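You operate a simulated robot arm through the tools that you are given. There is no shell and no other tool. Be economical: measure what you need, move in short steps, check, and stop when the job is done.

The job below is to be done with a simulated robot arm. You get a single attempt, and the scene is never put back.

## Task
Put the shorter grey tube on top of the blue cell on the fitting bench top. Take the jar that says "D 4" from the top of the cream machine and put it on the top of the small grey cabinet. Put the 2.0 m white-cap tube from the free end of the dark bench on the second shelf from the bottom of the blue shelving and the 0.5 m white-cap tube on the top of the cabinet. Put one of the cubes from the free end of the dark bench on the glass plate there. Put the purple-rim top cap from the free end of the dark bench on the cells shelf. Take the purple-banded ring from the top of the wooden boxes and put it on the weights shelf. Take the collar and put it on the cells shelf. Put one of the blue-banded weights from the top of the steel rack on the fitting bench top. Put the roll of tape on the top of the steel rack away on the second shelf from the bottom of the blue shelving. Put the 9.5 m blue-cap tube from the top of the cream machine on the middle shelf of the steel rack and the 3.0 m blue-cap tube on the ribbed mat. Any order will do. Set down upright: jar, white-cap tube, blue-cap tube.

Only the result counts: the job must be done as asked and must still hold three seconds after the hand-in. Knocking over, shifting, dropping, spilling or breaking anything else fails it. A push-on lid holds only when it is set on centred and level and pressed home; a screw cap is set on level and turned clockwise until tight.

## Robot
A 7-joint arm with a fingered hand on a trunk, on a base that drives. Base frame: it is fixed to the floor where the robot stands at the start and does not move with it; the origin is under the middle of the robot, x ahead of it, y to its left, z up. Readings come in mm, degrees, newtons and seconds.
With the tool pointing down near the work surface it reaches from about 220 to 760 mm from the robot's upright axis, wherever it stands. Its first joint turns from -166.0 to 166.0 degrees. Places, roughly: blue-banded weight [750, 1000, 1000]; blue-cap tube [750, -500, 1000]; cell [-3000, 1000, 1000]; cells shelf [-1200, -1900, 500]; collar (15x15x3 cm) [-1800, 800, 900]; cube [-2250, -2500, 1000]; fitting bench top [-2600, 1000, 900]; glass plate [-2000, -2000, 1000]; jar [500, -500, 1000]; middle shelf of the steel rack [900, 600, 400]; purple-banded ring (6x6x2 cm) [-3200, -3000, 700]; purple-rim top cap (7x6x2 cm) [-2500, -2600, 900]; ribbed mat (58x15 cm) [-820, 1160, 860]; roll of tape (10x10x5 cm) [1100, 1200, 900]; second shelf of the blue shelving [-5000, -2500, 500]; shorter grey tube (6x6x23 cm) [700, -100, 1000]; top of the cabinet [-4900, 1400, 1100]; top of the small grey cabinet (22x24 cm) [800, -2420, 360]; weights shelf [-1200, -1500, 500]; white-cap tube [-2000, -2250, 1000]. Payload 4 kg.
Tool frame: the origin (TCP) lies between the finger pads and is the grasp point; the fingertips stand 28 mm ahead of it; z points along the fingers, y is the line along which they close. Largest opening 168 mm; the body of the gripper starts 79 mm behind the TCP. The gripper is a hand of 4 fingers: y runs from the thumb to the fingers, the wrist lies at [0, 0, -249] in the tool frame, and closing takes about 1.5 s.
Orientation is that of the tool frame in the base frame, as a unit quaternion [w, x, y, z]. With the fingers straight down and closing along the base's y, the tool's x points along the base's -x, its y along +y and its z along -z.

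## Interface
- The arm moves only by the tool step_arm. Its argument "series" is a list of rows, each an object (a shift or turn left out is 0, a gripper value left out holds the last) with "dp": the shift along the tool's x, y, z in units of 25 mm (1.0 is 25 mm), a list of three; "rot": the turn, a rotation vector about the tool's x, y, z in units of 5 degrees (1.0 is 5 degrees), a list of three. In form: [{"dp": [x, y, z], "rot": [rx, ry, rz]}, ...]. A call has 1 to 8 rows; each row shifts and turns the commanded pose from where the row before left it, along the tool's axes as they then stand. "jaw" is the opening, from 0 (shut) to 1 (fully open), set as the call begins (left out, the last holds). A call with a number of a shift or a turn outside -1 to 1 is refused whole. Rows are played at 5 a second. More than 50 mm and 8.6 degrees between two rows, or a gripper value outside its range, and nothing of the call is played. Where a pose cannot be reached the arm comes as near as it can. A force on the tool above 40 N (or 10 N above the force at the start of the call, whichever is more), or a blocked arm, ends the call early, and 0.2 s more pass. Each finger travels about 153 mm/s and halts on what it meets, pressing with about 28 N; the grip force reading is that of the motor and also rises with nothing between the fingers. The clock runs only during rows and for 0.2 s after the last one: add rows that do not move to give the fingers time. The reply holds the time, the measured pose of the TCP, the force on the tool along the base axes, the opening and the grip force, in the units named above and with some noise, with the torque about the TCP (base axes, N m) and any sound that the robot's microphone picked up.
- Cameras (640 x 400 px; columns grow to the right, rows downward): "scene" is now at [23.4, 156.6, 1512.7]; the picture's right is [-0.09, -1.00, 0.00], its down [-0.65, 0.06, -0.76] and it looks along [0.76, -0.06, -0.65] (base axes); focal length 229 px, centre (320, 200). "wrist" rides on the gripper at [60, -60, -110] in the tool frame; the picture's right is [0.71, 0.71, 0.00], its down [-0.56, 0.56, -0.61] and it looks along [-0.43, 0.43, 0.79] (tool axes); focal length 265 px, centre (320, 200). There is no depth. A picture from a camera that has moved, and an enlarged one, comes with that camera's place and axes in the base frame and with its lens.
- snapshot(camera): a new picture of that camera. The clock stands still meanwhile.
- lift_body(by): slides the trunk up (or, below 0, down) by that many mm; the arm and the scene camera ride with it, the base frame stays. It gives what a move gives, with no picture.
- drive_base(legs): drives the robot by 1 to 6 legs, each [ahead, turn to the left] in mm and degrees, along the robot's own axes; the way and the turn of a leg run together, so that a leg with both is an arc; at most 1500 mm and 180 degrees a leg. The arm and the cameras ride along, it lands a little off, and it stops where it bumps. It gives what a move gives.
- move_fingers(finger1, finger2, finger3, thumb_bend): sets how far each is bent, from 0 (flat) to 100 (curled in); at 30 the hand is open as for a grip, at 70 the pads meet at the TCP. One left out holds its place. A second passes; each finger stops where it meets its share of the squeeze, and holds until it gets a number again. A gripper value or a shape takes the hand back. It gives what a move gives, with no picture; readings hold the bend of each and the force on the fingers (four entries, about 0 where the hand has none), thumb and palm.
- preshape(shape): the hand has 4 fingers and takes this shape, open, in about a second: jaw (thumb against the fingers, like two jaws); tri (thumb and two fingers); tip (a fingertip pinch); poke (one finger out to press); point (the index stretched); flat (the hand flat); cup (the hand cupped); fist (a fist). The gripper value then closes the fingers along that shape, each until it touches; the sizes above hold for jaw. It gives what a move gives, with no picture.
- turn_head(pan, tilt): turns the head with the scene camera to pan (to the left, within 155 degrees either way) and tilt (down, from -29 to 69), counted from straight ahead of the robot. It gives what a move gives.
- inspect(camera, box): a new picture of the part [left, top, right, bottom] of that camera's present view, enlarged. The clock stands still meanwhile.
- job_done(): hands the job in; it is judged then, once.

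Go step by step. Nothing tells you exact positions but the pictures and the camera data: compare them with the known pose of the tool, close in by small moves and look again before you grip or let go. The budget is 567 turns and 360 pictures, counting those below and the enlarged ones. Unless the task says otherwise, let go and move clear before handing in.

The tools are called after "Emit:" by a JSON object that holds its "name" and its "arguments". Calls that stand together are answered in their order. step_arm: Moves the arm, as the interface text tells. Its arguments: {"type":"object","properties":{"series":{"type":"array","items":{"type":"object","properties":{"dp":{"type":"array","items":{"type":"number"}},"rot":{"type":"array","items":{"type":"number"}}}}},"jaw":{"type":"number"}},"required":["series"]} The other tools are called the same way: lift_body (by) slides the trunk up or down; preshape (shape) gives the hand a shape; move_fingers (finger1, finger2, finger3, thumb_bend) moves the fingers one by one; drive_base (legs) drives the base; turn_head (pan, tilt) turns the head that bears the scene camera; snapshot (camera) takes a picture; inspect (camera, box) takes an enlarged picture of a part of a camera's view; job_done () hands the job in.

At the start:

```text
clock: 0.0
tcp_pos: [380.1, -68.8, 1196.8]
tool_rot: [0.0, -0.001, 1.0, 0.0]
wrist_force: [0.1, 0.1, 0.1]
torque: [0.02, -0.03, 0.0]
width: 168.0
finger_force: 0.1
shape: jaw
bend: [30.0, 30.0, 30.0, 30.0]
finger forces: [0.0, 0.0, 0.0, 0.0, 0.0, 0.0]
trunk travel left (down, up): [-525.0, 65.0]
robot x, y, heading: [1.0, 4.5, -0.0]
head pan, tilt: [-4.9, 40.3]
```

scene: 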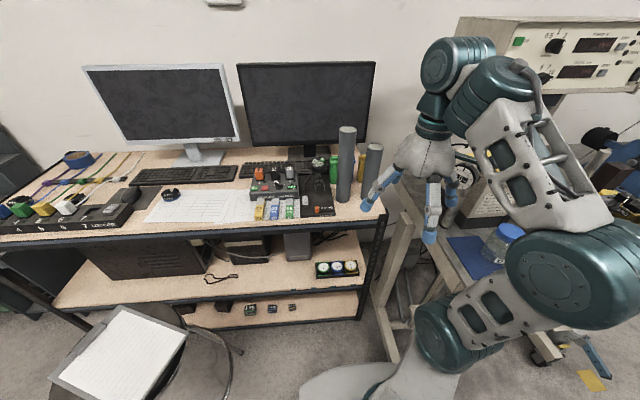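
wrist: 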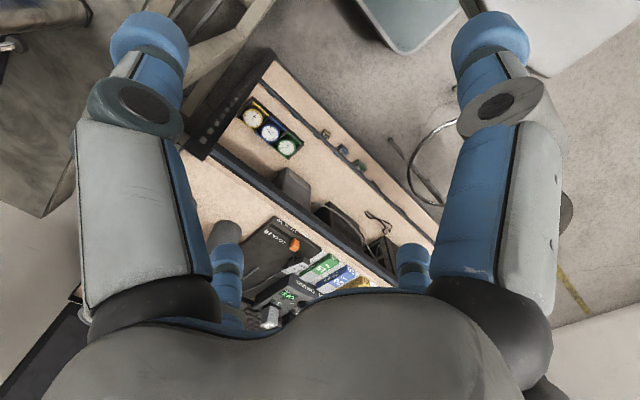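

I see the steel rack ahead with two grey tubes at its right end, and the cream machine to the right. First I look closer at both.

Emit:
{"name": "inspect", "arguments": {"camera": "scene", "box": [220, 100, 420, 225]}}

Emit:
{"name": "turn_head", "arguments": {"pan": -45, "tilt": 25}}

Emit:
{"name": "snapshot", "arguments": {"camera": "scene"}}

```text
3.20 times, centred on (320, 162) of scene
camera zoom: at [23.4, 156.6, 1512.7], right [-0.09, -1.0, 0.0], down [-0.65, 0.06, -0.76], along [0.76, -0.06, -0.65], focal length 732 px, centre (320, 320)
```

zoom: 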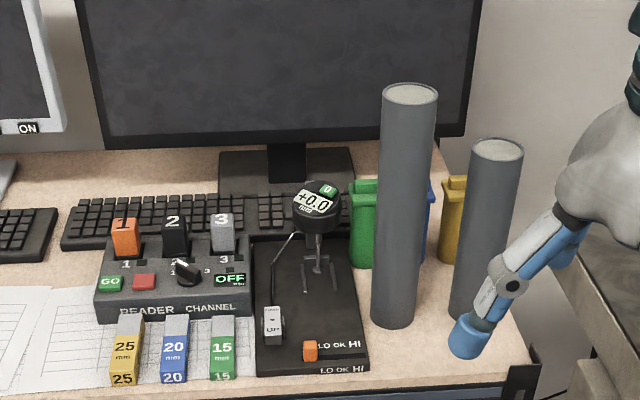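

```text
clock: 1.1
tcp_pos: [380.3, -69.6, 1196.7]
tool_rot: [0.0, 0.0, 1.0, 0.0]
wrist_force: [0.0, 0.2, -0.3]
torque: [0.03, 0.03, 0.0]
width: 167.8
finger_force: 0.1
shape: jaw
bend: [30.0, 30.0, 30.0, 30.0]
finger forces: [0.1, 0.0, 0.0, 0.1, 0.0, 0.0]
trunk travel left (down, up): [-525.0, 65.0]
robot x, y, heading: [0.8, 2.3, -0.1]
head pan, tilt: [-45.0, 25.0]
```

```text
356 pictures are left
camera scene: at [4.1, 98.7, 1536.5], right [-0.71, -0.71, 0.0], down [-0.3, 0.3, -0.91], along [0.64, -0.64, -0.42], focal length 229 px, centre (320, 200)
```

scene: 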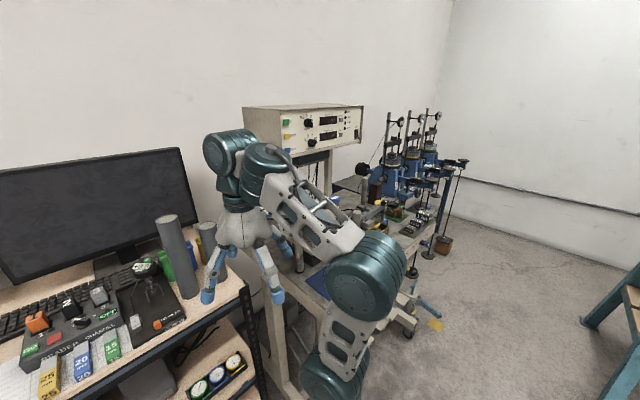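

The arm hides the cream machine; I look around the room for an overall layout.

Emit:
{"name": "turn_head", "arguments": {"pan": -90, "tilt": 25}}

Emit:
{"name": "snapshot", "arguments": {"camera": "scene"}}

Emit:
{"name": "turn_head", "arguments": {"pan": -150, "tilt": 15}}

Emit:
{"name": "snapshot", "arguments": {"camera": "scene"}}

Emit:
{"name": "turn_head", "arguments": {"pan": 150, "tilt": 15}}

Emit:
{"name": "snapshot", "arguments": {"camera": "scene"}}

Emit:
{"name": "turn_head", "arguments": {"pan": 80, "tilt": 25}}

Emit:
{"name": "snapshot", "arguments": {"camera": "scene"}}

```text
clock: 2.2
tcp_pos: [381.3, -68.9, 1197.9]
tool_rot: [0.0, 0.0, 1.0, 0.0]
wrist_force: [-0.2, 0.3, 1.0]
torque: [0.03, 0.01, -0.03]
width: 167.9
finger_force: 0.0
shape: jaw
bend: [30.0, 30.0, 30.0, 30.0]
finger forces: [0.0, 0.0, 0.0, 0.0, 0.1, 0.0]
trunk travel left (down, up): [-525.0, 65.0]
robot x, y, heading: [-4.7, 0.3, 0.2]
head pan, tilt: [-90.0, 25.0]
```

```text
355 pictures are left
camera scene: at [-61.0, 71.7, 1536.5], right [-1.0, 0.0, 0.0], down [0.0, 0.42, -0.91], along [0.0, -0.91, -0.42], focal length 229 px, centre (320, 200)
```

scene: 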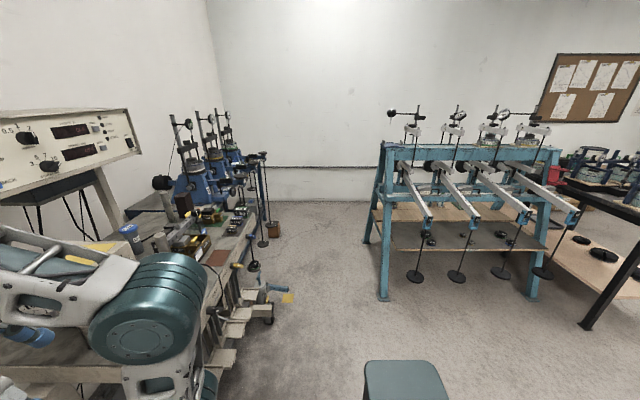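

```text
clock: 3.5
tcp_pos: [380.4, -69.1, 1197.3]
tool_rot: [0.0, 0.001, 1.0, -0.001]
wrist_force: [0.2, 0.0, 0.0]
torque: [0.0, -0.01, 0.05]
width: 167.9
finger_force: 0.1
shape: jaw
bend: [30.0, 30.0, 30.0, 30.0]
finger forces: [0.0, 0.0, 0.1, 0.0, 0.1, 0.1]
trunk travel left (down, up): [-525.0, 65.0]
robot x, y, heading: [-0.3, 0.4, 0.1]
head pan, tilt: [-150.0, 15.0]
```

```text
354 pictures are left
camera scene: at [-141.9, 117.0, 1552.8], right [-0.5, 0.87, 0.0], down [0.22, 0.13, -0.97], along [-0.84, -0.48, -0.26], focal length 229 px, centre (320, 200)
```

scene: 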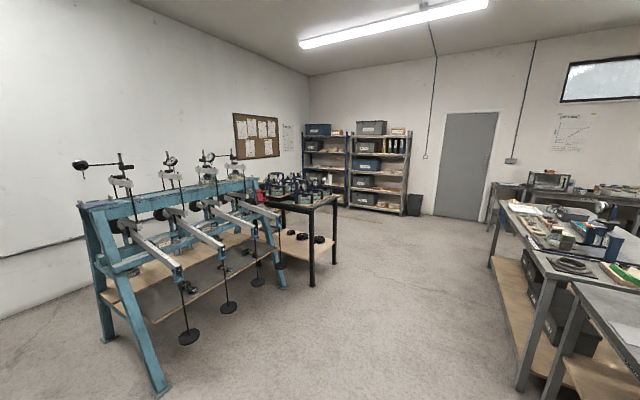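

```text
clock: 7.6
tcp_pos: [380.1, -69.2, 1196.9]
tool_rot: [0.0, 0.0, 1.0, -0.001]
wrist_force: [-0.4, 0.1, 0.2]
torque: [0.0, 0.01, -0.01]
width: 167.9
finger_force: 0.1
shape: jaw
bend: [30.0, 30.0, 30.0, 30.0]
finger forces: [0.0, 0.0, 0.1, 0.0, 0.0, 0.1]
trunk travel left (down, up): [-525.0, 65.0]
robot x, y, heading: [-1.0, -2.1, 0.0]
head pan, tilt: [150.0, 15.0]
```

```text
353 pictures are left
camera scene: at [-142.0, 210.5, 1552.8], right [0.5, 0.87, 0.0], down [0.22, -0.13, -0.97], along [-0.84, 0.48, -0.26], focal length 229 px, centre (320, 200)
```

scene: 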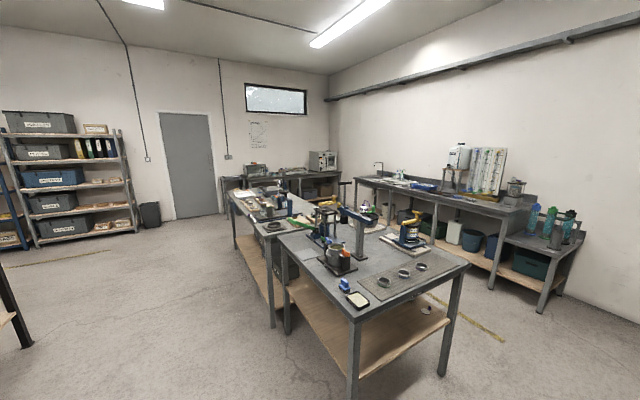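

```text
clock: 9.0
tcp_pos: [380.7, -69.4, 1197.7]
tool_rot: [-0.001, 0.0, 1.0, 0.0]
wrist_force: [0.4, 0.1, -0.3]
torque: [-0.03, 0.01, 0.02]
width: 168.0
finger_force: 0.0
shape: jaw
bend: [30.0, 30.0, 30.0, 30.0]
finger forces: [0.0, 0.0, 0.0, 0.1, 0.1, 0.1]
trunk travel left (down, up): [-525.0, 65.0]
robot x, y, heading: [-1.0, 1.7, -0.2]
head pan, tilt: [80.0, 25.0]
```

```text
352 pictures are left
camera scene: at [-45.2, 254.6, 1536.6], right [0.98, -0.17, 0.0], down [-0.07, -0.42, -0.91], along [0.16, 0.89, -0.42], focal length 229 px, centre (320, 200)
```

scene: 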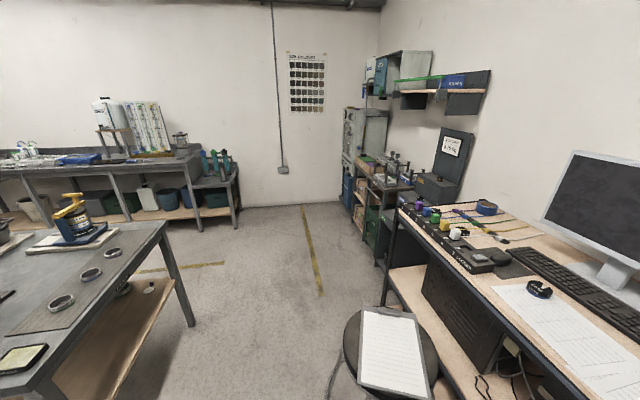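

The layout is clear now. Next I study the hand and the first items more closely.

Emit:
{"name": "turn_head", "arguments": {"pan": -8, "tilt": 40}}

Emit:
{"name": "inspect", "arguments": {"camera": "scene", "box": [300, 100, 500, 225]}}

Emit:
{"name": "turn_head", "arguments": {"pan": 0, "tilt": 68}}

Emit:
{"name": "snapshot", "arguments": {"camera": "scene"}}

```text
clock: 10.6
tcp_pos: [380.8, -68.4, 1196.8]
tool_rot: [0.0, 0.0, 1.0, -0.001]
wrist_force: [-0.5, -1.1, 0.5]
torque: [0.01, -0.03, -0.01]
width: 167.8
finger_force: 0.0
shape: jaw
bend: [30.0, 30.0, 30.0, 30.0]
finger forces: [0.0, 0.0, 0.0, 0.0, 0.0, 0.0]
trunk travel left (down, up): [-525.0, 65.0]
robot x, y, heading: [2.5, -4.1, 0.1]
head pan, tilt: [-8.0, 40.0]
```

```text
3.20 times, centred on (400, 162) of scene
camera zoom: at [23.1, 152.0, 1513.2], right [-0.14, -0.99, 0.0], down [-0.64, 0.09, -0.77], along [0.76, -0.11, -0.64], focal length 732 px, centre (64, 320)
```

zoom: 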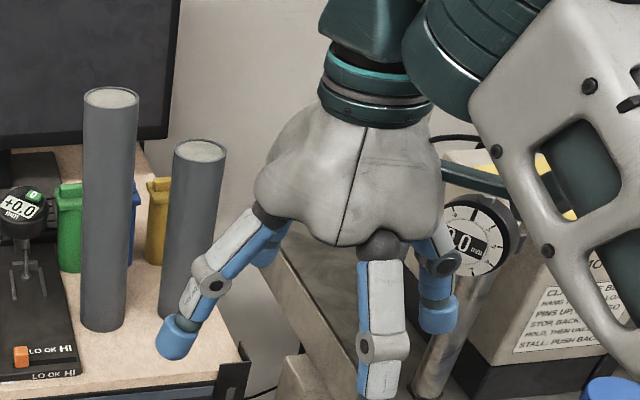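

```text
clock: 11.5
tcp_pos: [380.4, -70.2, 1197.1]
tool_rot: [0.0, 0.0, 1.0, 0.0]
wrist_force: [-0.5, -0.7, -0.7]
torque: [-0.01, -0.02, 0.01]
width: 168.0
finger_force: 0.1
shape: jaw
bend: [30.0, 30.0, 30.0, 30.0]
finger forces: [0.1, 0.0, 0.1, 0.0, 0.0, 0.1]
trunk travel left (down, up): [-525.0, 65.0]
robot x, y, heading: [2.0, 1.1, -0.2]
head pan, tilt: [0.0, 68.0]
```

```text
350 pictures are left
camera scene: at [-4.1, 163.8, 1477.9], right [0.0, -1.0, 0.0], down [-0.93, 0.0, -0.38], along [0.38, 0.0, -0.93], focal length 229 px, centre (320, 200)
```

scene: 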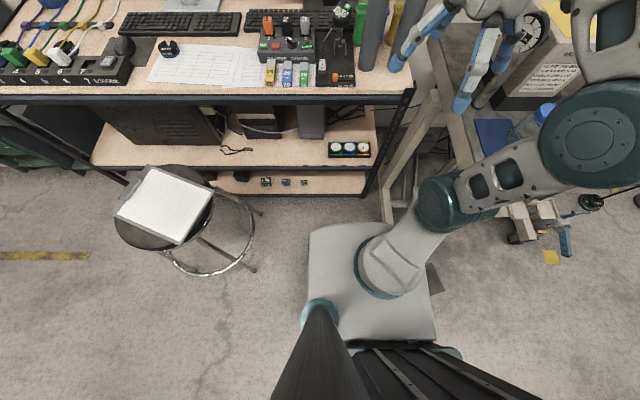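

The hand has four radial fingers, and the tall tube stands about 110 mm beside the short one, so I'll raise, narrow the opening, turn the hand about 40° and drive slightly ahead.

Emit:
{"name": "lift_body", "arguments": {"by": 60}}

Emit:
{"name": "drive_base", "arguments": {"legs": [[80, 0]]}}

Emit:
{"name": "step_arm", "arguments": {"series": [{"rot": [0, 0, 1]}, {"rot": [0, 0, 1]}, {"rot": [0, 0, 1]}, {"rot": [0, 0, 1]}, {"rot": [0, 0, 1]}, {"rot": [0, 0, 1]}, {"rot": [0, 0, 1]}, {"rot": [0, 0, 1]}], "jaw": 0.62}}

Emit:
{"name": "turn_head", "arguments": {"pan": -5, "tilt": 35}}

Emit:
{"name": "snapshot", "arguments": {"camera": "scene"}}

Emit:
{"name": "snapshot", "arguments": {"camera": "wrist"}}

```text
clock: 12.5
tcp_pos: [380.7, -71.0, 1257.1]
tool_rot: [0.0, 0.0, 1.0, 0.0]
wrist_force: [-0.3, 0.9, -0.3]
torque: [0.0, 0.03, 0.03]
width: 167.9
finger_force: 0.1
shape: jaw
bend: [30.0, 30.0, 30.0, 30.0]
finger forces: [0.1, 0.1, 0.1, 0.0, 0.1, 0.0]
trunk travel left (down, up): [-585.0, 5.0]
robot x, y, heading: [2.7, -2.1, -0.0]
head pan, tilt: [0.0, 68.0]
```

```text
clock: 13.8
tcp_pos: [428.5, -76.4, 1257.2]
tool_rot: [-0.002, 0.012, 1.0, 0.0]
wrist_force: [-0.1, -0.1, -0.1]
torque: [0.06, -0.03, 0.02]
width: 168.1
finger_force: 0.1
shape: jaw
bend: [30.0, 30.0, 30.0, 30.0]
finger forces: [0.0, 0.1, 0.0, 0.0, 0.0, 0.1]
trunk travel left (down, up): [-585.0, 5.0]
robot x, y, heading: [47.8, 5.3, -7.0]
head pan, tilt: [0.0, 68.0]
stopped in leg 1: the robot was blocked; the commanded pose is now the measured one
```

```text
clock: 15.6
tcp_pos: [429.2, -77.3, 1257.3]
tool_rot: [0.0, 0.355, 0.935, 0.0]
wrist_force: [-0.8, 0.4, 0.2]
torque: [-0.01, 0.01, -0.01]
width: 104.5
finger_force: 0.1
shape: jaw
bend: [29.0, 29.0, 29.0, 29.0]
finger forces: [0.0, 0.1, 0.0, 0.0, 0.0, 0.1]
trunk travel left (down, up): [-585.0, 5.0]
robot x, y, heading: [56.1, 9.5, -7.1]
head pan, tilt: [0.0, 68.0]
```

```text
clock: 16.6
tcp_pos: [428.9, -77.1, 1257.4]
tool_rot: [0.0, 0.353, 0.935, 0.001]
wrist_force: [-0.6, -0.7, 0.1]
torque: [-0.02, 0.01, 0.03]
width: 104.7
finger_force: 0.0
shape: jaw
bend: [29.0, 29.0, 29.0, 29.0]
finger forces: [0.1, 0.1, 0.0, 0.0, 0.0, 0.0]
trunk travel left (down, up): [-585.0, 5.0]
robot x, y, heading: [53.3, 9.9, -7.2]
head pan, tilt: [-5.0, 35.0]
```

```text
349 pictures are left
camera scene: at [96.6, 160.9, 1580.7], right [-0.21, -0.98, 0.0], down [-0.56, 0.12, -0.82], along [0.8, -0.17, -0.57], focal length 229 px, centre (320, 200)
```

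scene: 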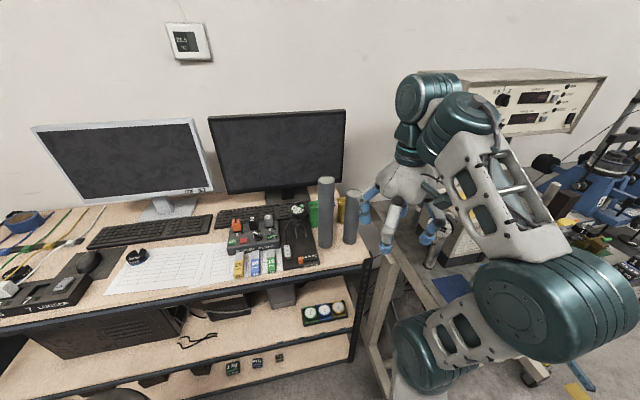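

```text
348 pictures are left
camera wrist: at [343.0, -81.8, 1366.9], right [-0.06, 1.0, 0.0], down [0.79, 0.05, 0.61], along [0.61, 0.04, -0.79], focal length 265 px, centre (320, 200)
```

wrist: 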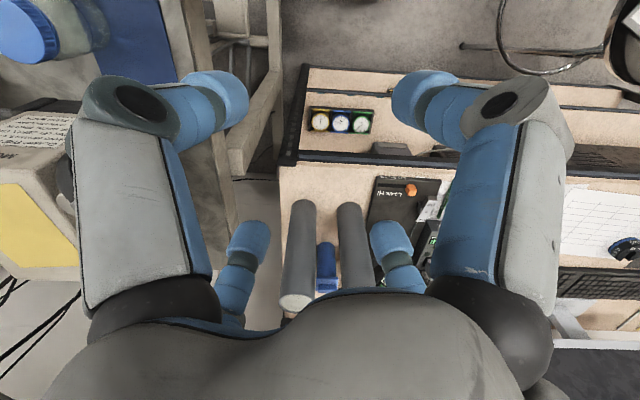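

The base bumped the cream machine's leg at the front right. I back off and come in again about 100 mm further left.

Emit:
{"name": "drive_base", "arguments": {"legs": [[-400, 27]]}}

Emit:
{"name": "turn_head", "arguments": {"pan": 10, "tilt": 55}}

Emit:
{"name": "snapshot", "arguments": {"camera": "scene"}}

```text
clock: 19.1
tcp_pos: [34.6, 61.1, 1257.7]
tool_rot: [0.0, 0.123, 0.992, 0.0]
wrist_force: [0.2, -0.7, 0.1]
torque: [-0.04, 0.06, -0.02]
width: 104.9
finger_force: 0.1
shape: jaw
bend: [29.0, 29.0, 29.0, 29.0]
finger forces: [0.0, 0.0, 0.0, 0.0, 0.0, 0.0]
trunk travel left (down, up): [-585.0, 5.0]
robot x, y, heading: [-337.4, -34.8, 20.2]
head pan, tilt: [-5.0, 35.0]
```

```text
clock: 19.9
tcp_pos: [33.8, 60.9, 1258.1]
tool_rot: [0.0, 0.123, 0.992, 0.0]
wrist_force: [-1.3, 0.0, -0.5]
torque: [-0.01, 0.01, 0.05]
width: 104.6
finger_force: 0.1
shape: jaw
bend: [29.0, 29.0, 29.0, 29.0]
finger forces: [0.0, 0.0, 0.0, 0.0, 0.0, 0.0]
trunk travel left (down, up): [-585.0, 5.0]
robot x, y, heading: [-338.6, -31.8, 20.0]
head pan, tilt: [10.0, 55.0]
```

```text
347 pictures are left
camera scene: at [-392.1, 134.5, 1552.6], right [0.5, -0.87, 0.0], down [-0.71, -0.41, -0.57], along [0.5, 0.29, -0.82], focal length 229 px, centre (320, 200)
```

scene: 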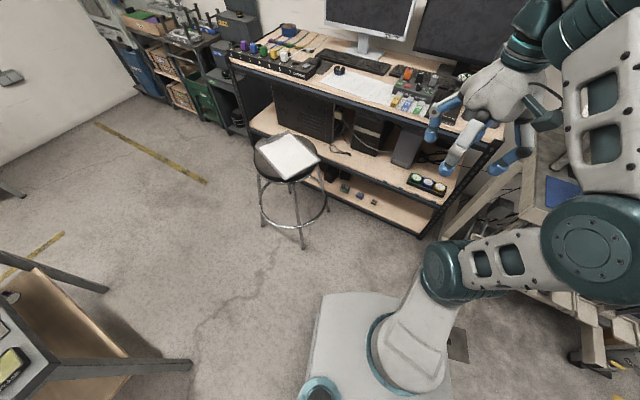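

The stool's legs stand at about x 140–520, y 590–930; my planned path stays clear of it. I drive in.

Emit:
{"name": "drive_base", "arguments": {"legs": [[260, 0], [260, -20]]}}

Emit:
{"name": "turn_head", "arguments": {"pan": -15, "tilt": 40}}

Emit:
{"name": "snapshot", "arguments": {"camera": "scene"}}

```text
clock: 23.3
tcp_pos: [554.2, 67.6, 1256.1]
tool_rot: [0.0, 0.292, 0.956, 0.0]
wrist_force: [0.6, -0.8, -0.2]
torque: [0.01, 0.04, 0.01]
width: 105.1
finger_force: 0.0
shape: jaw
bend: [29.0, 29.0, 29.0, 29.0]
finger forces: [0.0, 0.0, 0.0, 0.0, 0.1, 0.1]
trunk travel left (down, up): [-585.0, 5.0]
robot x, y, heading: [163.8, 103.0, 0.3]
head pan, tilt: [10.0, 55.0]
```

```text
clock: 24.2
tcp_pos: [551.9, 67.4, 1256.2]
tool_rot: [0.001, 0.292, 0.957, 0.0]
wrist_force: [-0.5, 0.3, -0.4]
torque: [0.0, 0.01, 0.02]
width: 104.6
finger_force: 0.0
shape: jaw
bend: [29.0, 29.0, 29.0, 29.0]
finger forces: [0.0, 0.1, 0.0, 0.0, 0.1, 0.1]
trunk travel left (down, up): [-585.0, 5.0]
robot x, y, heading: [168.7, 106.6, 0.0]
head pan, tilt: [-15.0, 40.0]
```

```text
346 pictures are left
camera scene: at [186.4, 245.5, 1573.2], right [-0.25, -0.97, 0.0], down [-0.62, 0.16, -0.77], along [0.74, -0.19, -0.64], focal length 229 px, centre (320, 200)
```

scene: 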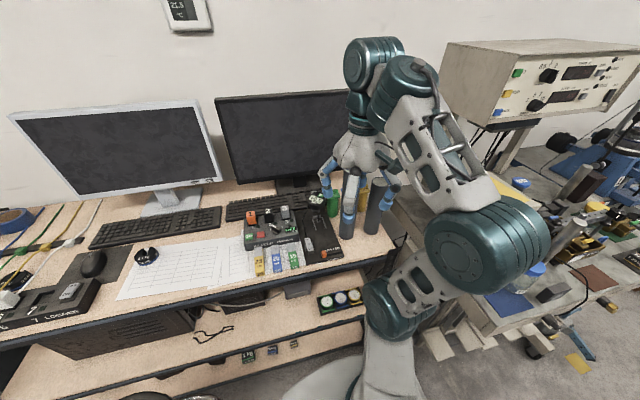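

Emit:
{"name": "inspect", "arguments": {"camera": "scene", "box": [310, 150, 430, 250]}}

Emit:
{"name": "snapshot", "arguments": {"camera": "wrist"}}

```text
4.00 times, centred on (370, 200) of scene
camera zoom: at [186.4, 245.5, 1573.2], right [-0.25, -0.97, 0.0], down [-0.62, 0.16, -0.77], along [0.74, -0.19, -0.64], focal length 915 px, centre (120, 200)
```

zoom: 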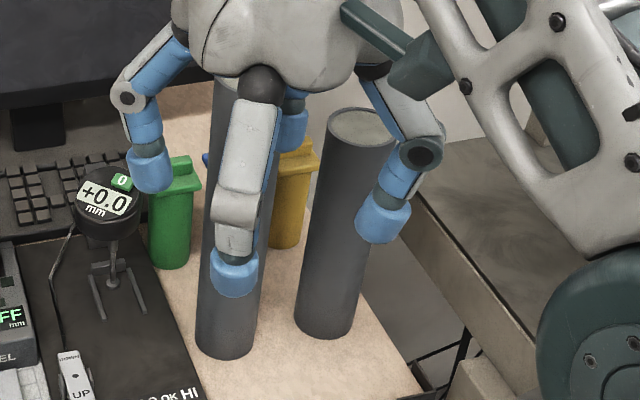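

```text
344 pictures are left
camera wrist: at [467.9, 50.9, 1366.9], right [-0.19, 0.98, 0.0], down [0.77, 0.15, 0.61], along [0.6, 0.12, -0.79], focal length 265 px, centre (320, 200)
```

wrist: 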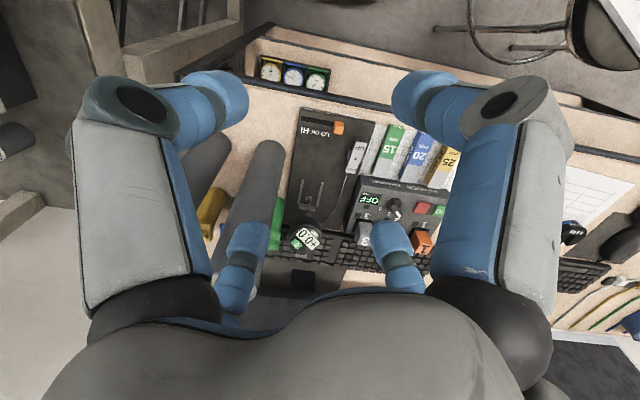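

The tool centre sits at the wrist picture's centre, so I'll servo with that camera. Moving over the short tube, above the tall one's top.

Emit:
{"name": "step_arm", "arguments": {"series": [{"dp": [-1, -0.14, 0]}, {"dp": [-1, -0.14, 0]}, {"dp": [-1, -0.14, 0]}, {"dp": [-1, -0.14, 0]}, {"dp": [-1, -0.14, 0]}, {"dp": [-1, -0.14, 0]}, {"dp": [-1, -0.14, 0]}, {"dp": [-1, -0.14, 0]}]}}

Emit:
{"name": "step_arm", "arguments": {"series": [{"dp": [-1, -0.14, 0]}, {"dp": [-1, -0.14, 0]}]}}

Emit:
{"name": "snapshot", "arguments": {"camera": "wrist"}}

```text
clock: 26.0
tcp_pos: [691.2, -61.0, 1257.5]
tool_rot: [0.001, 0.291, 0.957, 0.0]
wrist_force: [0.0, 0.0, -0.1]
torque: [0.02, -0.01, -0.01]
width: 104.9
finger_force: 0.0
shape: jaw
bend: [29.0, 29.0, 29.0, 29.0]
finger forces: [0.1, 0.1, 0.0, 0.1, 0.1, 0.0]
out of reach, approached as far as the arm can: row 8
trunk travel left (down, up): [-585.0, 5.0]
robot x, y, heading: [166.3, 101.7, 0.6]
head pan, tilt: [-15.0, 40.0]
```

```text
clock: 26.6
tcp_pos: [694.9, -84.9, 1253.2]
tool_rot: [-0.001, 0.292, 0.956, 0.0]
wrist_force: [0.1, -0.6, -0.4]
torque: [-0.01, -0.02, 0.01]
width: 104.6
finger_force: 0.0
shape: jaw
bend: [29.0, 29.0, 29.0, 29.0]
finger forces: [0.0, 0.0, 0.0, 0.0, 0.1, 0.0]
out of reach, approached as far as the arm can: row 1, 2
trunk travel left (down, up): [-585.0, 5.0]
robot x, y, heading: [166.7, 105.6, 0.1]
head pan, tilt: [-15.0, 40.0]
```

```text
343 pictures are left
camera wrist: at [611.0, -101.9, 1362.9], right [-0.19, 0.98, 0.0], down [0.77, 0.15, 0.61], along [0.6, 0.12, -0.79], focal length 265 px, centre (320, 200)
```

wrist: 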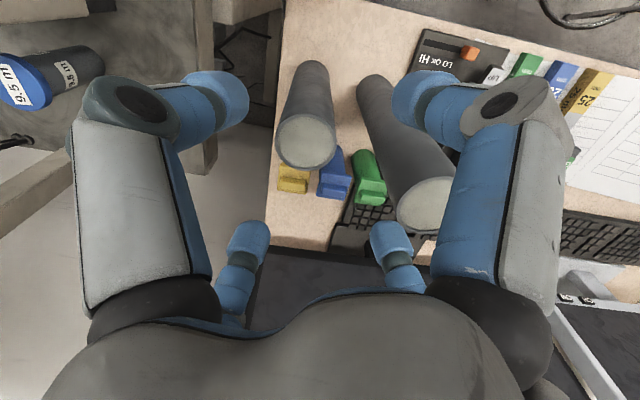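

The tube reads at about (719, -95), top near z 1144. I'm at the reach limit this high up, so I pull the hand back and drive 80 mm nearer.

Emit:
{"name": "step_arm", "arguments": {"series": [{"dp": [0.9, -0.6, 0]}, {"dp": [0.9, -0.6, 0]}, {"dp": [0.9, -0.6, 0]}, {"dp": [0.9, -0.6, 0]}, {"dp": [0.9, -0.6, 0]}]}}

Emit:
{"name": "drive_base", "arguments": {"legs": [[80, 0]]}}

Emit:
{"name": "snapshot", "arguments": {"camera": "wrist"}}

```text
clock: 27.8
tcp_pos: [559.8, -85.2, 1251.8]
tool_rot: [0.0, 0.292, 0.957, 0.0]
wrist_force: [-0.2, -0.2, 0.8]
torque: [-0.02, -0.01, 0.04]
width: 105.0
finger_force: 0.0
shape: jaw
bend: [29.0, 29.0, 29.0, 29.0]
finger forces: [0.1, 0.1, 0.0, 0.0, 0.0, 0.0]
trunk travel left (down, up): [-585.0, 5.0]
robot x, y, heading: [168.5, 101.7, 0.5]
head pan, tilt: [-15.0, 40.0]
```

```text
clock: 28.8
tcp_pos: [642.1, -84.1, 1251.8]
tool_rot: [-0.001, 0.291, 0.957, -0.001]
wrist_force: [0.5, 0.6, -0.2]
torque: [-0.02, 0.03, -0.01]
width: 104.5
finger_force: 0.0
shape: jaw
bend: [29.0, 29.0, 29.0, 29.0]
finger forces: [0.0, 0.0, 0.0, 0.0, 0.0, 0.0]
trunk travel left (down, up): [-585.0, 5.0]
robot x, y, heading: [247.6, 103.1, 0.4]
head pan, tilt: [-15.0, 40.0]
```

```text
342 pictures are left
camera wrist: at [557.5, -100.4, 1361.7], right [-0.19, 0.98, 0.0], down [0.77, 0.15, 0.61], along [0.6, 0.12, -0.79], focal length 265 px, centre (320, 200)
```

wrist: 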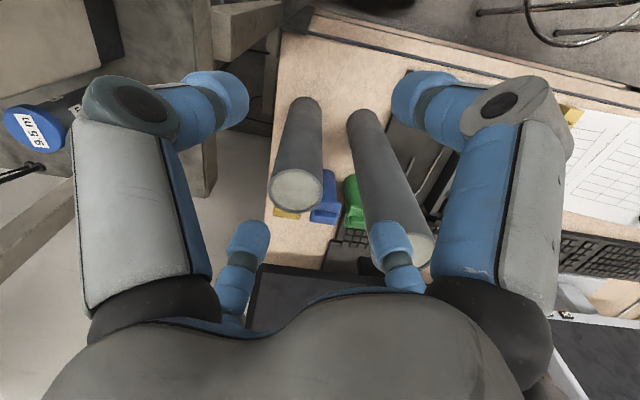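

Emit:
{"name": "step_arm", "arguments": {"series": [{"dp": [-0.92, 0.475, 0]}, {"dp": [-0.92, 0.475, 0]}, {"dp": [-0.92, 0.475, 0]}, {}]}}

Emit:
{"name": "snapshot", "arguments": {"camera": "wrist"}}

Emit:
{"name": "inspect", "arguments": {"camera": "scene", "box": [310, 150, 430, 250]}}

```text
clock: 29.8
tcp_pos: [719.4, -93.2, 1253.5]
tool_rot: [0.0, 0.291, 0.957, 0.0]
wrist_force: [0.5, 1.2, 0.1]
torque: [0.01, 0.02, -0.03]
width: 104.8
finger_force: 0.1
shape: jaw
bend: [29.0, 29.0, 29.0, 29.0]
finger forces: [0.0, 0.0, 0.1, 0.0, 0.0, 0.1]
trunk travel left (down, up): [-585.0, 5.0]
robot x, y, heading: [246.4, 103.4, 0.4]
head pan, tilt: [-15.0, 40.0]
```

```text
341 pictures are left
camera wrist: at [634.0, -110.1, 1362.2], right [-0.19, 0.98, 0.0], down [0.77, 0.15, 0.61], along [0.6, 0.12, -0.79], focal length 265 px, centre (320, 200)
```

wrist: 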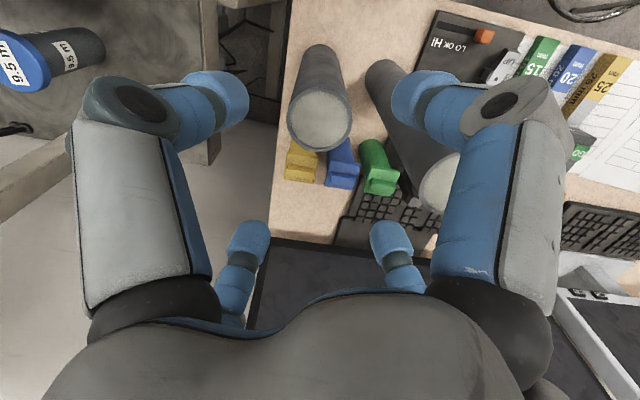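

```text
4.00 times, centred on (370, 200) of scene
camera zoom: at [266.6, 246.0, 1573.2], right [-0.25, -0.97, 0.0], down [-0.62, 0.16, -0.77], along [0.74, -0.19, -0.64], focal length 915 px, centre (120, 200)
```

zoom: 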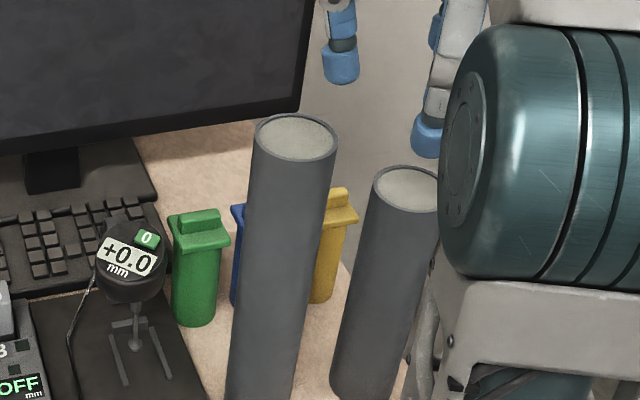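

Aligned: the tube top is where it should be in the wrist picture. I descend 155 mm.

Emit:
{"name": "step_arm", "arguments": {"series": [{"dp": [0, 0, 1]}, {"dp": [0, 0, 1]}, {"dp": [0, 0, 1]}, {"dp": [0, 0, 1]}, {"dp": [0, 0, 1]}, {"dp": [0, 0, 1]}, {"dp": [0, 0, 0.2]}]}}

Emit:
{"name": "snapshot", "arguments": {"camera": "wrist"}}

Emit:
{"name": "snapshot", "arguments": {"camera": "scene"}}

```text
clock: 31.4
tcp_pos: [718.2, -91.6, 1098.2]
tool_rot: [0.0, 0.291, 0.957, 0.0]
wrist_force: [0.0, -0.1, 0.3]
torque: [0.0, 0.0, 0.0]
width: 104.4
finger_force: 0.0
shape: jaw
bend: [29.0, 29.0, 29.0, 29.0]
finger forces: [0.0, 0.1, 0.1, 0.0, 0.0, 0.0]
trunk travel left (down, up): [-585.0, 5.0]
robot x, y, heading: [248.9, 103.7, 0.4]
head pan, tilt: [-15.0, 40.0]
```

```text
339 pictures are left
camera wrist: at [633.4, -108.5, 1206.8], right [-0.19, 0.98, 0.0], down [0.77, 0.15, 0.61], along [0.6, 0.12, -0.79], focal length 265 px, centre (320, 200)
```

wrist: 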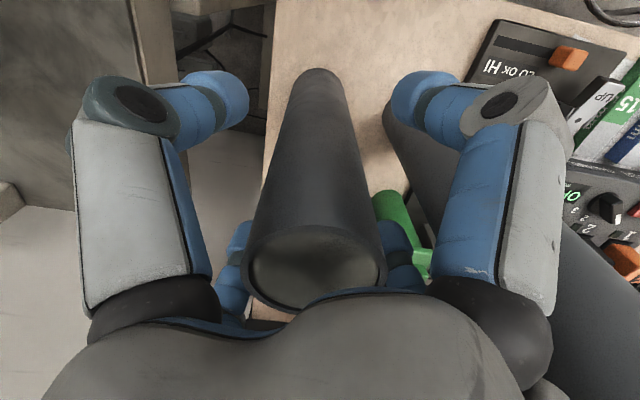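

```text
338 pictures are left
camera scene: at [266.6, 245.9, 1573.2], right [-0.25, -0.97, 0.0], down [-0.62, 0.16, -0.77], along [0.74, -0.19, -0.64], focal length 229 px, centre (320, 200)
```

scene: 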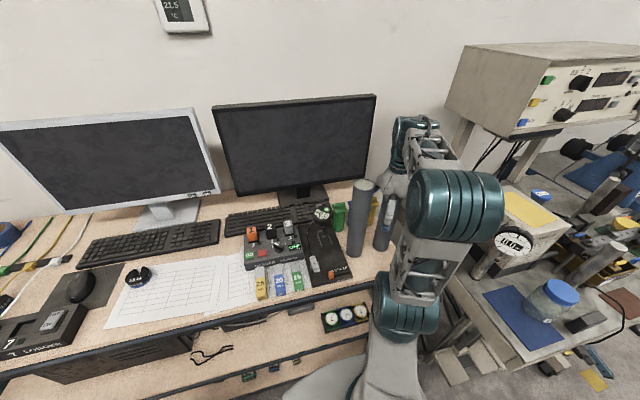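

Hand is round the tube. I close and lift.

Emit:
{"name": "step_arm", "arguments": {"series": [{}, {}, {}, {}, {}], "jaw": 0}}

Emit:
{"name": "step_arm", "arguments": {"series": [{"dp": [0, 0, -0.5]}, {"dp": [0, 0, -1]}, {"dp": [0, 0, -1]}, {"dp": [0, 0, -1]}, {"dp": [0, 0, -1]}]}}

Emit:
{"name": "snapshot", "arguments": {"camera": "wrist"}}

```text
clock: 32.6
tcp_pos: [718.8, -91.9, 1096.4]
tool_rot: [-0.001, 0.29, 0.957, 0.0]
wrist_force: [-0.2, 0.2, 0.8]
torque: [-0.02, 0.02, 0.0]
width: 49.5
finger_force: 28.2
shape: jaw
bend: [78.0, 78.0, 79.0, 45.0]
finger forces: [24.5, 24.3, 25.6, 0.1, 24.6, 0.1]
trunk travel left (down, up): [-585.0, 5.0]
robot x, y, heading: [246.3, 101.0, 0.3]
head pan, tilt: [-15.0, 40.0]
```

```text
clock: 33.8
tcp_pos: [719.3, -91.6, 1211.0]
tool_rot: [0.0, 0.292, 0.957, 0.001]
wrist_force: [0.0, 0.1, -6.7]
torque: [0.01, -0.01, 0.0]
width: 49.6
finger_force: 28.1
shape: jaw
bend: [78.0, 78.0, 79.0, 45.0]
finger forces: [24.3, 24.3, 25.7, 0.0, 24.3, 0.1]
trunk travel left (down, up): [-585.0, 5.0]
robot x, y, heading: [246.7, 104.6, 0.5]
head pan, tilt: [-15.0, 40.0]
```

```text
337 pictures are left
camera wrist: at [634.2, -108.2, 1320.9], right [-0.19, 0.98, 0.0], down [0.77, 0.15, 0.61], along [0.6, 0.12, -0.79], focal length 265 px, centre (320, 200)
```

wrist: 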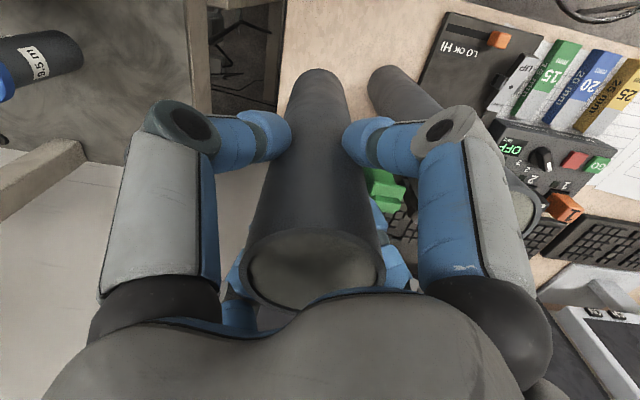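

The tube is held. I back away and head toward the fitting bench's far end.

Emit:
{"name": "drive_base", "arguments": {"legs": [[-550, 0], [0, 180], [0, 8], [1500, -8]]}}

Emit:
{"name": "turn_head", "arguments": {"pan": -35, "tilt": 25}}

Emit:
{"name": "snapshot", "arguments": {"camera": "scene"}}

```text
clock: 52.0
tcp_pos: [-2260.6, 154.8, 1209.8]
tool_rot: [0.0, 0.958, -0.288, 0.002]
wrist_force: [0.4, -0.7, -6.5]
torque: [-0.06, 0.0, 0.0]
width: 48.9
finger_force: 27.9
shape: jaw
bend: [78.0, 78.0, 79.0, 46.0]
finger forces: [23.3, 24.6, 26.3, 0.0, 23.6, 0.1]
trunk travel left (down, up): [-585.0, 5.0]
robot x, y, heading: [-1785.8, -38.8, -179.3]
head pan, tilt: [-15.0, 40.0]
```

```text
clock: 52.9
tcp_pos: [-2259.4, 156.1, 1211.6]
tool_rot: [0.0, 0.958, -0.288, 0.001]
wrist_force: [-0.1, -0.8, -6.2]
torque: [-0.03, 0.0, -0.01]
width: 49.0
finger_force: 27.6
shape: jaw
bend: [78.0, 78.0, 79.0, 46.0]
finger forces: [23.4, 24.6, 26.3, 0.1, 23.5, 0.0]
trunk travel left (down, up): [-585.0, 5.0]
robot x, y, heading: [-1785.5, -39.7, -179.2]
head pan, tilt: [-35.0, 25.0]
```

```text
336 pictures are left
camera scene: at [-1802.0, -147.4, 1596.5], right [0.56, 0.83, 0.0], down [0.35, -0.24, -0.91], along [-0.75, 0.51, -0.42], focal length 229 px, centre (320, 200)
```

scene: 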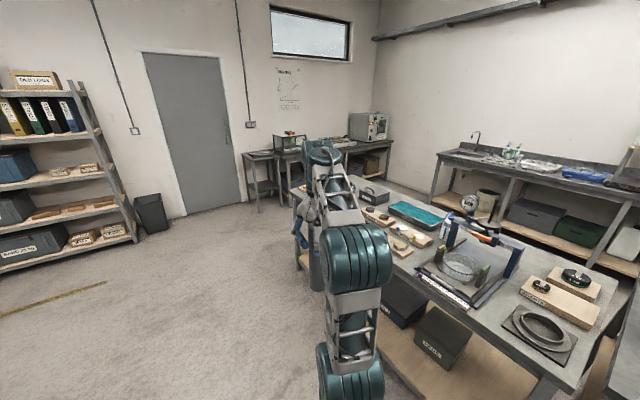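

The collar lies on the near end of this bench. I go on past its far end.

Emit:
{"name": "drive_base", "arguments": {"legs": [[1500, 0], [400, 0]]}}

Emit:
{"name": "turn_head", "arguments": {"pan": -110, "tilt": 25}}

Emit:
{"name": "snapshot", "arguments": {"camera": "scene"}}

```text
clock: 62.2
tcp_pos: [-4120.9, 143.5, 1210.7]
tool_rot: [0.0, 0.956, -0.292, 0.001]
wrist_force: [0.0, 0.1, -7.7]
torque: [-0.04, -0.02, 0.0]
width: 48.8
finger_force: 28.2
shape: jaw
bend: [78.0, 78.0, 79.0, 46.0]
finger forces: [23.4, 24.5, 26.5, 0.0, 23.5, 0.1]
trunk travel left (down, up): [-585.0, 5.0]
robot x, y, heading: [-3648.0, -54.2, -179.8]
head pan, tilt: [-35.0, 25.0]
```

```text
clock: 63.7
tcp_pos: [-4119.3, 144.2, 1211.0]
tool_rot: [0.0, 0.957, -0.291, 0.001]
wrist_force: [-0.3, 0.0, -7.5]
torque: [-0.02, -0.09, 0.01]
width: 49.0
finger_force: 28.1
shape: jaw
bend: [78.0, 78.0, 79.0, 46.0]
finger forces: [23.4, 24.6, 26.4, 0.0, 23.5, 0.0]
trunk travel left (down, up): [-585.0, 5.0]
robot x, y, heading: [-3651.4, -52.2, -179.7]
head pan, tilt: [-110.0, 25.0]
```

```text
335 pictures are left
camera scene: at [-3558.9, -127.8, 1596.6], right [0.94, -0.34, 0.0], down [-0.14, -0.4, -0.91], along [0.3, 0.85, -0.42], focal length 229 px, centre (320, 200)
```

scene: 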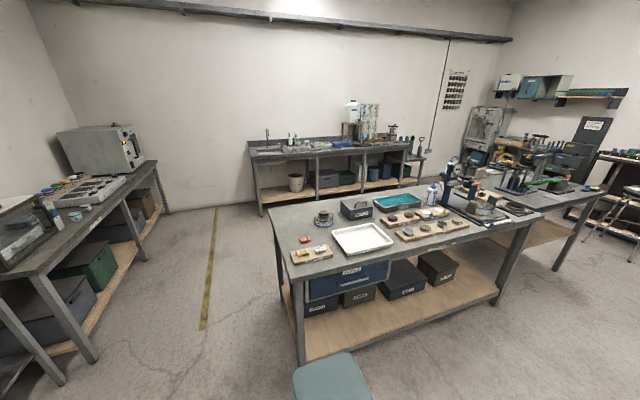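

Emit:
{"name": "inspect", "arguments": {"camera": "scene", "box": [260, 180, 440, 292]}}

Emit:
{"name": "inspect", "arguments": {"camera": "scene", "box": [420, 150, 600, 262]}}

Emit:
{"name": "turn_head", "arguments": {"pan": -110, "tilt": 60}}

Emit:
{"name": "snapshot", "arguments": {"camera": "scene"}}

```text
3.56 times, centred on (350, 236) of scene
camera zoom: at [-3558.9, -127.8, 1596.6], right [0.94, -0.34, 0.0], down [-0.14, -0.4, -0.91], along [0.3, 0.85, -0.42], focal length 813 px, centre (213, 72)
```

zoom: 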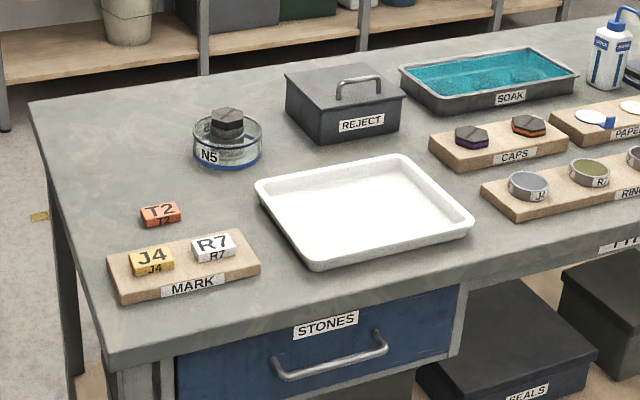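

```text
3.56 times, centred on (510, 206) of scene
camera zoom: at [-3558.9, -127.8, 1596.6], right [0.94, -0.34, 0.0], down [-0.14, -0.4, -0.91], along [0.3, 0.85, -0.42], focal length 813 px, centre (-356, 179)
```

zoom: 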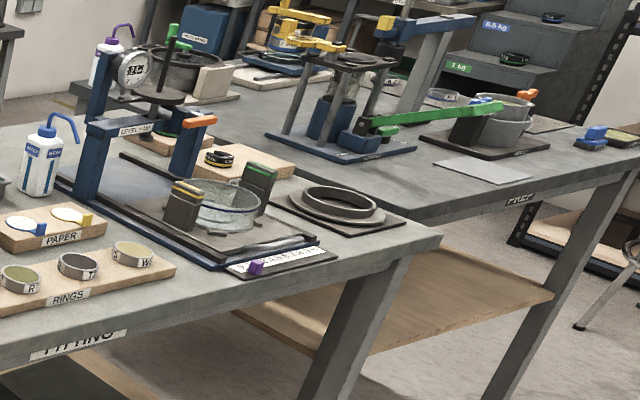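

```text
clock: 64.7
tcp_pos: [-4120.1, 144.8, 1211.7]
tool_rot: [0.001, 0.956, -0.292, 0.0]
wrist_force: [0.3, 0.0, -6.8]
torque: [-0.04, -0.02, 0.0]
width: 49.1
finger_force: 28.3
shape: jaw
bend: [78.0, 78.0, 79.0, 46.0]
finger forces: [23.4, 24.6, 26.4, 0.1, 23.6, 0.0]
trunk travel left (down, up): [-585.0, 5.0]
robot x, y, heading: [-3651.3, -52.4, -179.9]
head pan, tilt: [-110.0, 60.0]
```

```text
332 pictures are left
camera scene: at [-3567.4, -151.8, 1546.6], right [0.94, -0.34, 0.0], down [-0.29, -0.82, -0.5], along [0.17, 0.47, -0.87], focal length 229 px, centre (320, 200)
```

scene: 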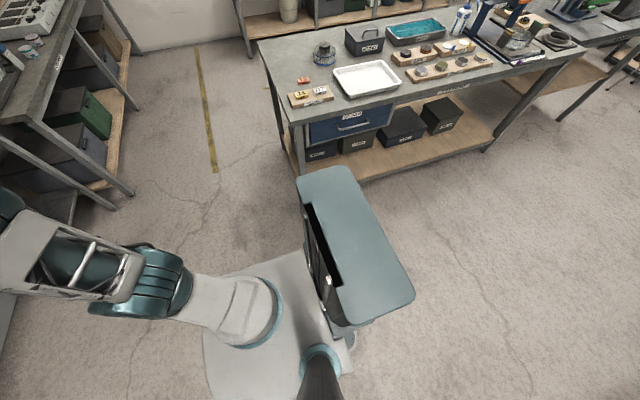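

Emit:
{"name": "inspect", "arguments": {"camera": "scene", "box": [290, 30, 350, 70]}}

Emit:
{"name": "inspect", "arguments": {"camera": "scene", "box": [460, 0, 580, 75]}}

```text
10.00 times, centred on (320, 50) of scene
camera zoom: at [-3567.4, -151.8, 1546.6], right [0.94, -0.34, 0.0], down [-0.29, -0.82, -0.5], along [0.17, 0.47, -0.87], focal length 2287 px, centre (320, 1700)
```

zoom: 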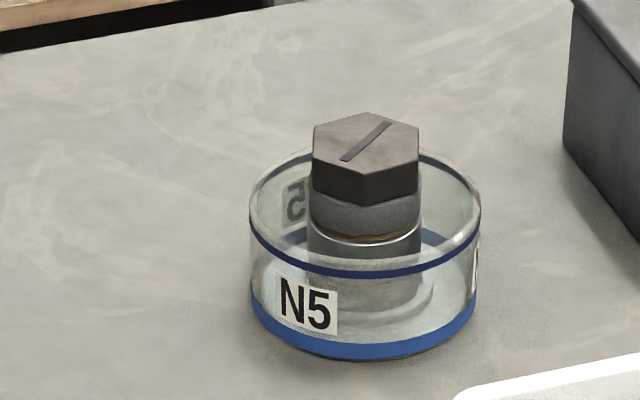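

```text
5.33 times, centred on (520, 38) of scene
camera zoom: at [-3567.4, -151.8, 1546.6], right [0.94, -0.34, 0.0], down [-0.29, -0.82, -0.5], along [0.17, 0.47, -0.87], focal length 1220 px, centre (-747, 1067)
```

zoom: 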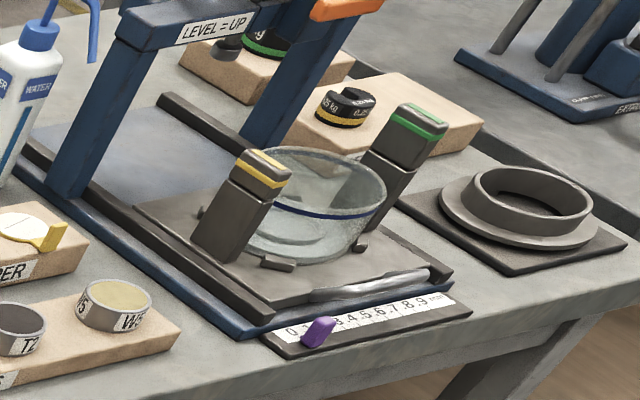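

The blue-banded cell N5 stands at about (-3147, 947), 250 mm in from the bench's far end. I'll park beside that end, heading +y, and reach to the right.

Emit:
{"name": "drive_base", "arguments": {"legs": [[70, 0], [0, -90]]}}

Emit:
{"name": "turn_head", "arguments": {"pan": -30, "tilt": 60}}

Emit:
{"name": "snapshot", "arguments": {"camera": "scene"}}

```text
clock: 69.5
tcp_pos: [-3537.9, 424.3, 1209.7]
tool_rot: [-0.001, -0.485, 0.875, 0.0]
wrist_force: [0.6, 0.2, -6.9]
torque: [-0.02, 0.01, 0.0]
width: 48.7
finger_force: 27.9
shape: jaw
bend: [78.0, 78.0, 79.0, 46.0]
finger forces: [23.1, 24.6, 26.4, 0.1, 23.4, 0.0]
trunk travel left (down, up): [-585.0, 5.0]
robot x, y, heading: [-3717.6, -54.0, 92.1]
head pan, tilt: [-110.0, 60.0]
```

```text
clock: 71.0
tcp_pos: [-3538.5, 425.0, 1211.4]
tool_rot: [-0.001, -0.485, 0.874, -0.001]
wrist_force: [0.4, 0.8, -7.4]
torque: [-0.01, 0.02, 0.03]
width: 48.8
finger_force: 27.8
shape: jaw
bend: [78.0, 78.0, 79.0, 46.0]
finger forces: [23.1, 24.6, 26.5, 0.1, 23.4, 0.1]
trunk travel left (down, up): [-585.0, 5.0]
robot x, y, heading: [-3719.7, -56.1, 91.9]
head pan, tilt: [-30.0, 60.0]
```

```text
329 pictures are left
camera scene: at [-3848.9, -59.4, 1546.5], right [0.88, -0.47, 0.0], down [-0.4, -0.77, -0.5], along [0.23, 0.44, -0.87], focal length 229 px, centre (320, 200)
```

scene: 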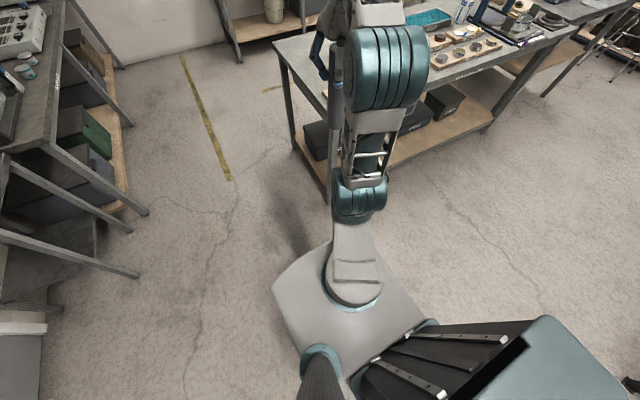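

Now forward along the bench end.

Emit:
{"name": "drive_base", "arguments": {"legs": [[0, -2], [820, 0]]}}

Emit:
{"name": "turn_head", "arguments": {"pan": -60, "tilt": 40}}

Emit:
{"name": "snapshot", "arguments": {"camera": "scene"}}

```text
clock: 75.8
tcp_pos: [-3527.1, 1245.9, 1210.6]
tool_rot: [-0.001, -0.47, 0.883, 0.0]
wrist_force: [0.7, 0.0, -6.9]
torque: [-0.07, 0.02, 0.01]
width: 48.8
finger_force: 28.6
shape: jaw
bend: [78.0, 78.0, 79.0, 46.0]
finger forces: [23.2, 24.8, 26.5, 0.0, 23.2, 0.1]
trunk travel left (down, up): [-585.0, 5.0]
robot x, y, heading: [-3722.1, 769.0, 90.3]
head pan, tilt: [-30.0, 60.0]
```

```text
clock: 76.7
tcp_pos: [-3526.2, 1246.7, 1211.2]
tool_rot: [-0.001, -0.47, 0.883, 0.0]
wrist_force: [0.4, 0.1, -7.0]
torque: [-0.01, 0.01, 0.01]
width: 48.8
finger_force: 28.4
shape: jaw
bend: [78.0, 78.0, 79.0, 46.0]
finger forces: [23.1, 24.7, 26.5, 0.0, 23.4, 0.1]
trunk travel left (down, up): [-585.0, 5.0]
robot x, y, heading: [-3724.7, 773.7, 90.2]
head pan, tilt: [-60.0, 40.0]
```

```text
328 pictures are left
camera scene: at [-3813.3, 757.4, 1573.2], right [0.51, -0.86, 0.0], down [-0.55, -0.33, -0.77], along [0.66, 0.39, -0.64], focal length 229 px, centre (320, 200)
```

scene: 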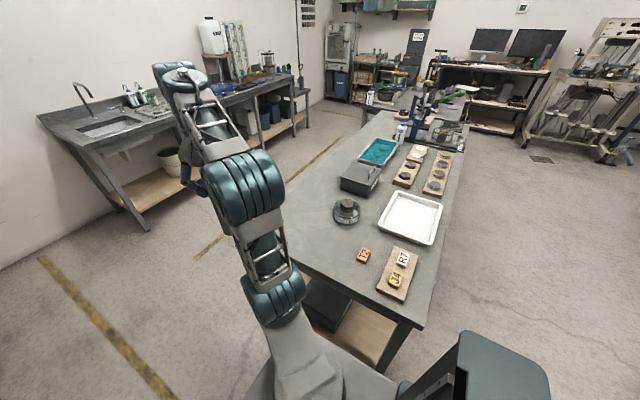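

Emit:
{"name": "step_arm", "arguments": {"series": [{"dp": [0, -1, 0]}, {"dp": [0, -1, 0]}, {"dp": [0, -1, 0]}, {"dp": [0, -1, 0]}, {"dp": [0, -1, 0]}, {"dp": [0, -1, 0]}, {"dp": [0, -1, 0]}, {"dp": [0, -1, 0]}]}}

Emit:
{"name": "step_arm", "arguments": {"series": [{"dp": [0, -1, 0]}, {"dp": [0, -1, 0]}, {"dp": [0, -1, 0]}, {"dp": [0, -1, 0]}, {"dp": [0, -1, 0]}]}}

Emit:
{"name": "snapshot", "arguments": {"camera": "scene"}}

Emit:
{"name": "snapshot", "arguments": {"camera": "wrist"}}

```text
clock: 78.5
tcp_pos: [-3358.5, 1132.7, 1210.2]
tool_rot: [-0.001, -0.47, 0.883, -0.002]
wrist_force: [0.7, -0.9, -7.1]
torque: [-0.02, 0.04, -0.03]
width: 48.6
finger_force: 27.4
shape: jaw
bend: [78.0, 78.0, 79.0, 46.0]
finger forces: [23.0, 24.8, 27.0, 0.0, 23.4, 0.0]
trunk travel left (down, up): [-585.0, 5.0]
robot x, y, heading: [-3723.8, 773.7, 90.4]
head pan, tilt: [-60.0, 40.0]
```

```text
clock: 79.7
tcp_pos: [-3255.9, 1062.7, 1211.0]
tool_rot: [0.0, -0.47, 0.883, -0.001]
wrist_force: [-0.3, 0.8, -7.3]
torque: [-0.02, 0.02, -0.02]
width: 48.8
finger_force: 28.2
shape: jaw
bend: [78.0, 78.0, 79.0, 46.0]
finger forces: [22.8, 25.0, 27.4, 0.0, 23.3, 0.0]
trunk travel left (down, up): [-585.0, 5.0]
robot x, y, heading: [-3722.8, 771.8, 90.6]
head pan, tilt: [-60.0, 40.0]
```

```text
327 pictures are left
camera scene: at [-3812.2, 756.9, 1573.3], right [0.51, -0.86, 0.0], down [-0.56, -0.32, -0.77], along [0.66, 0.39, -0.64], focal length 229 px, centre (320, 200)
```

scene: 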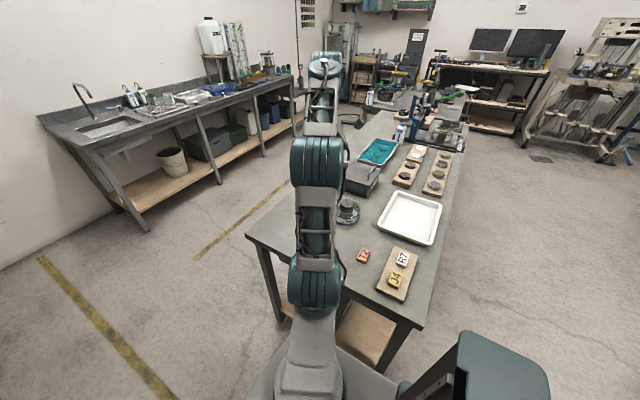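

```text
326 pictures are left
camera wrist: at [-3240.9, 979.6, 1320.4], right [-0.98, -0.19, 0.0], down [-0.15, 0.78, 0.61], along [-0.12, 0.6, -0.79], focal length 265 px, centre (320, 200)
```

wrist: 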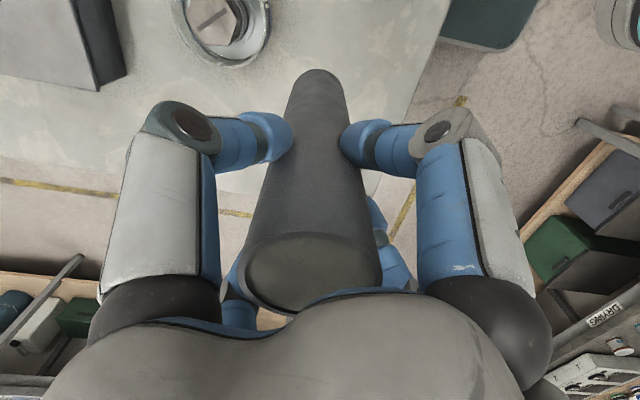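

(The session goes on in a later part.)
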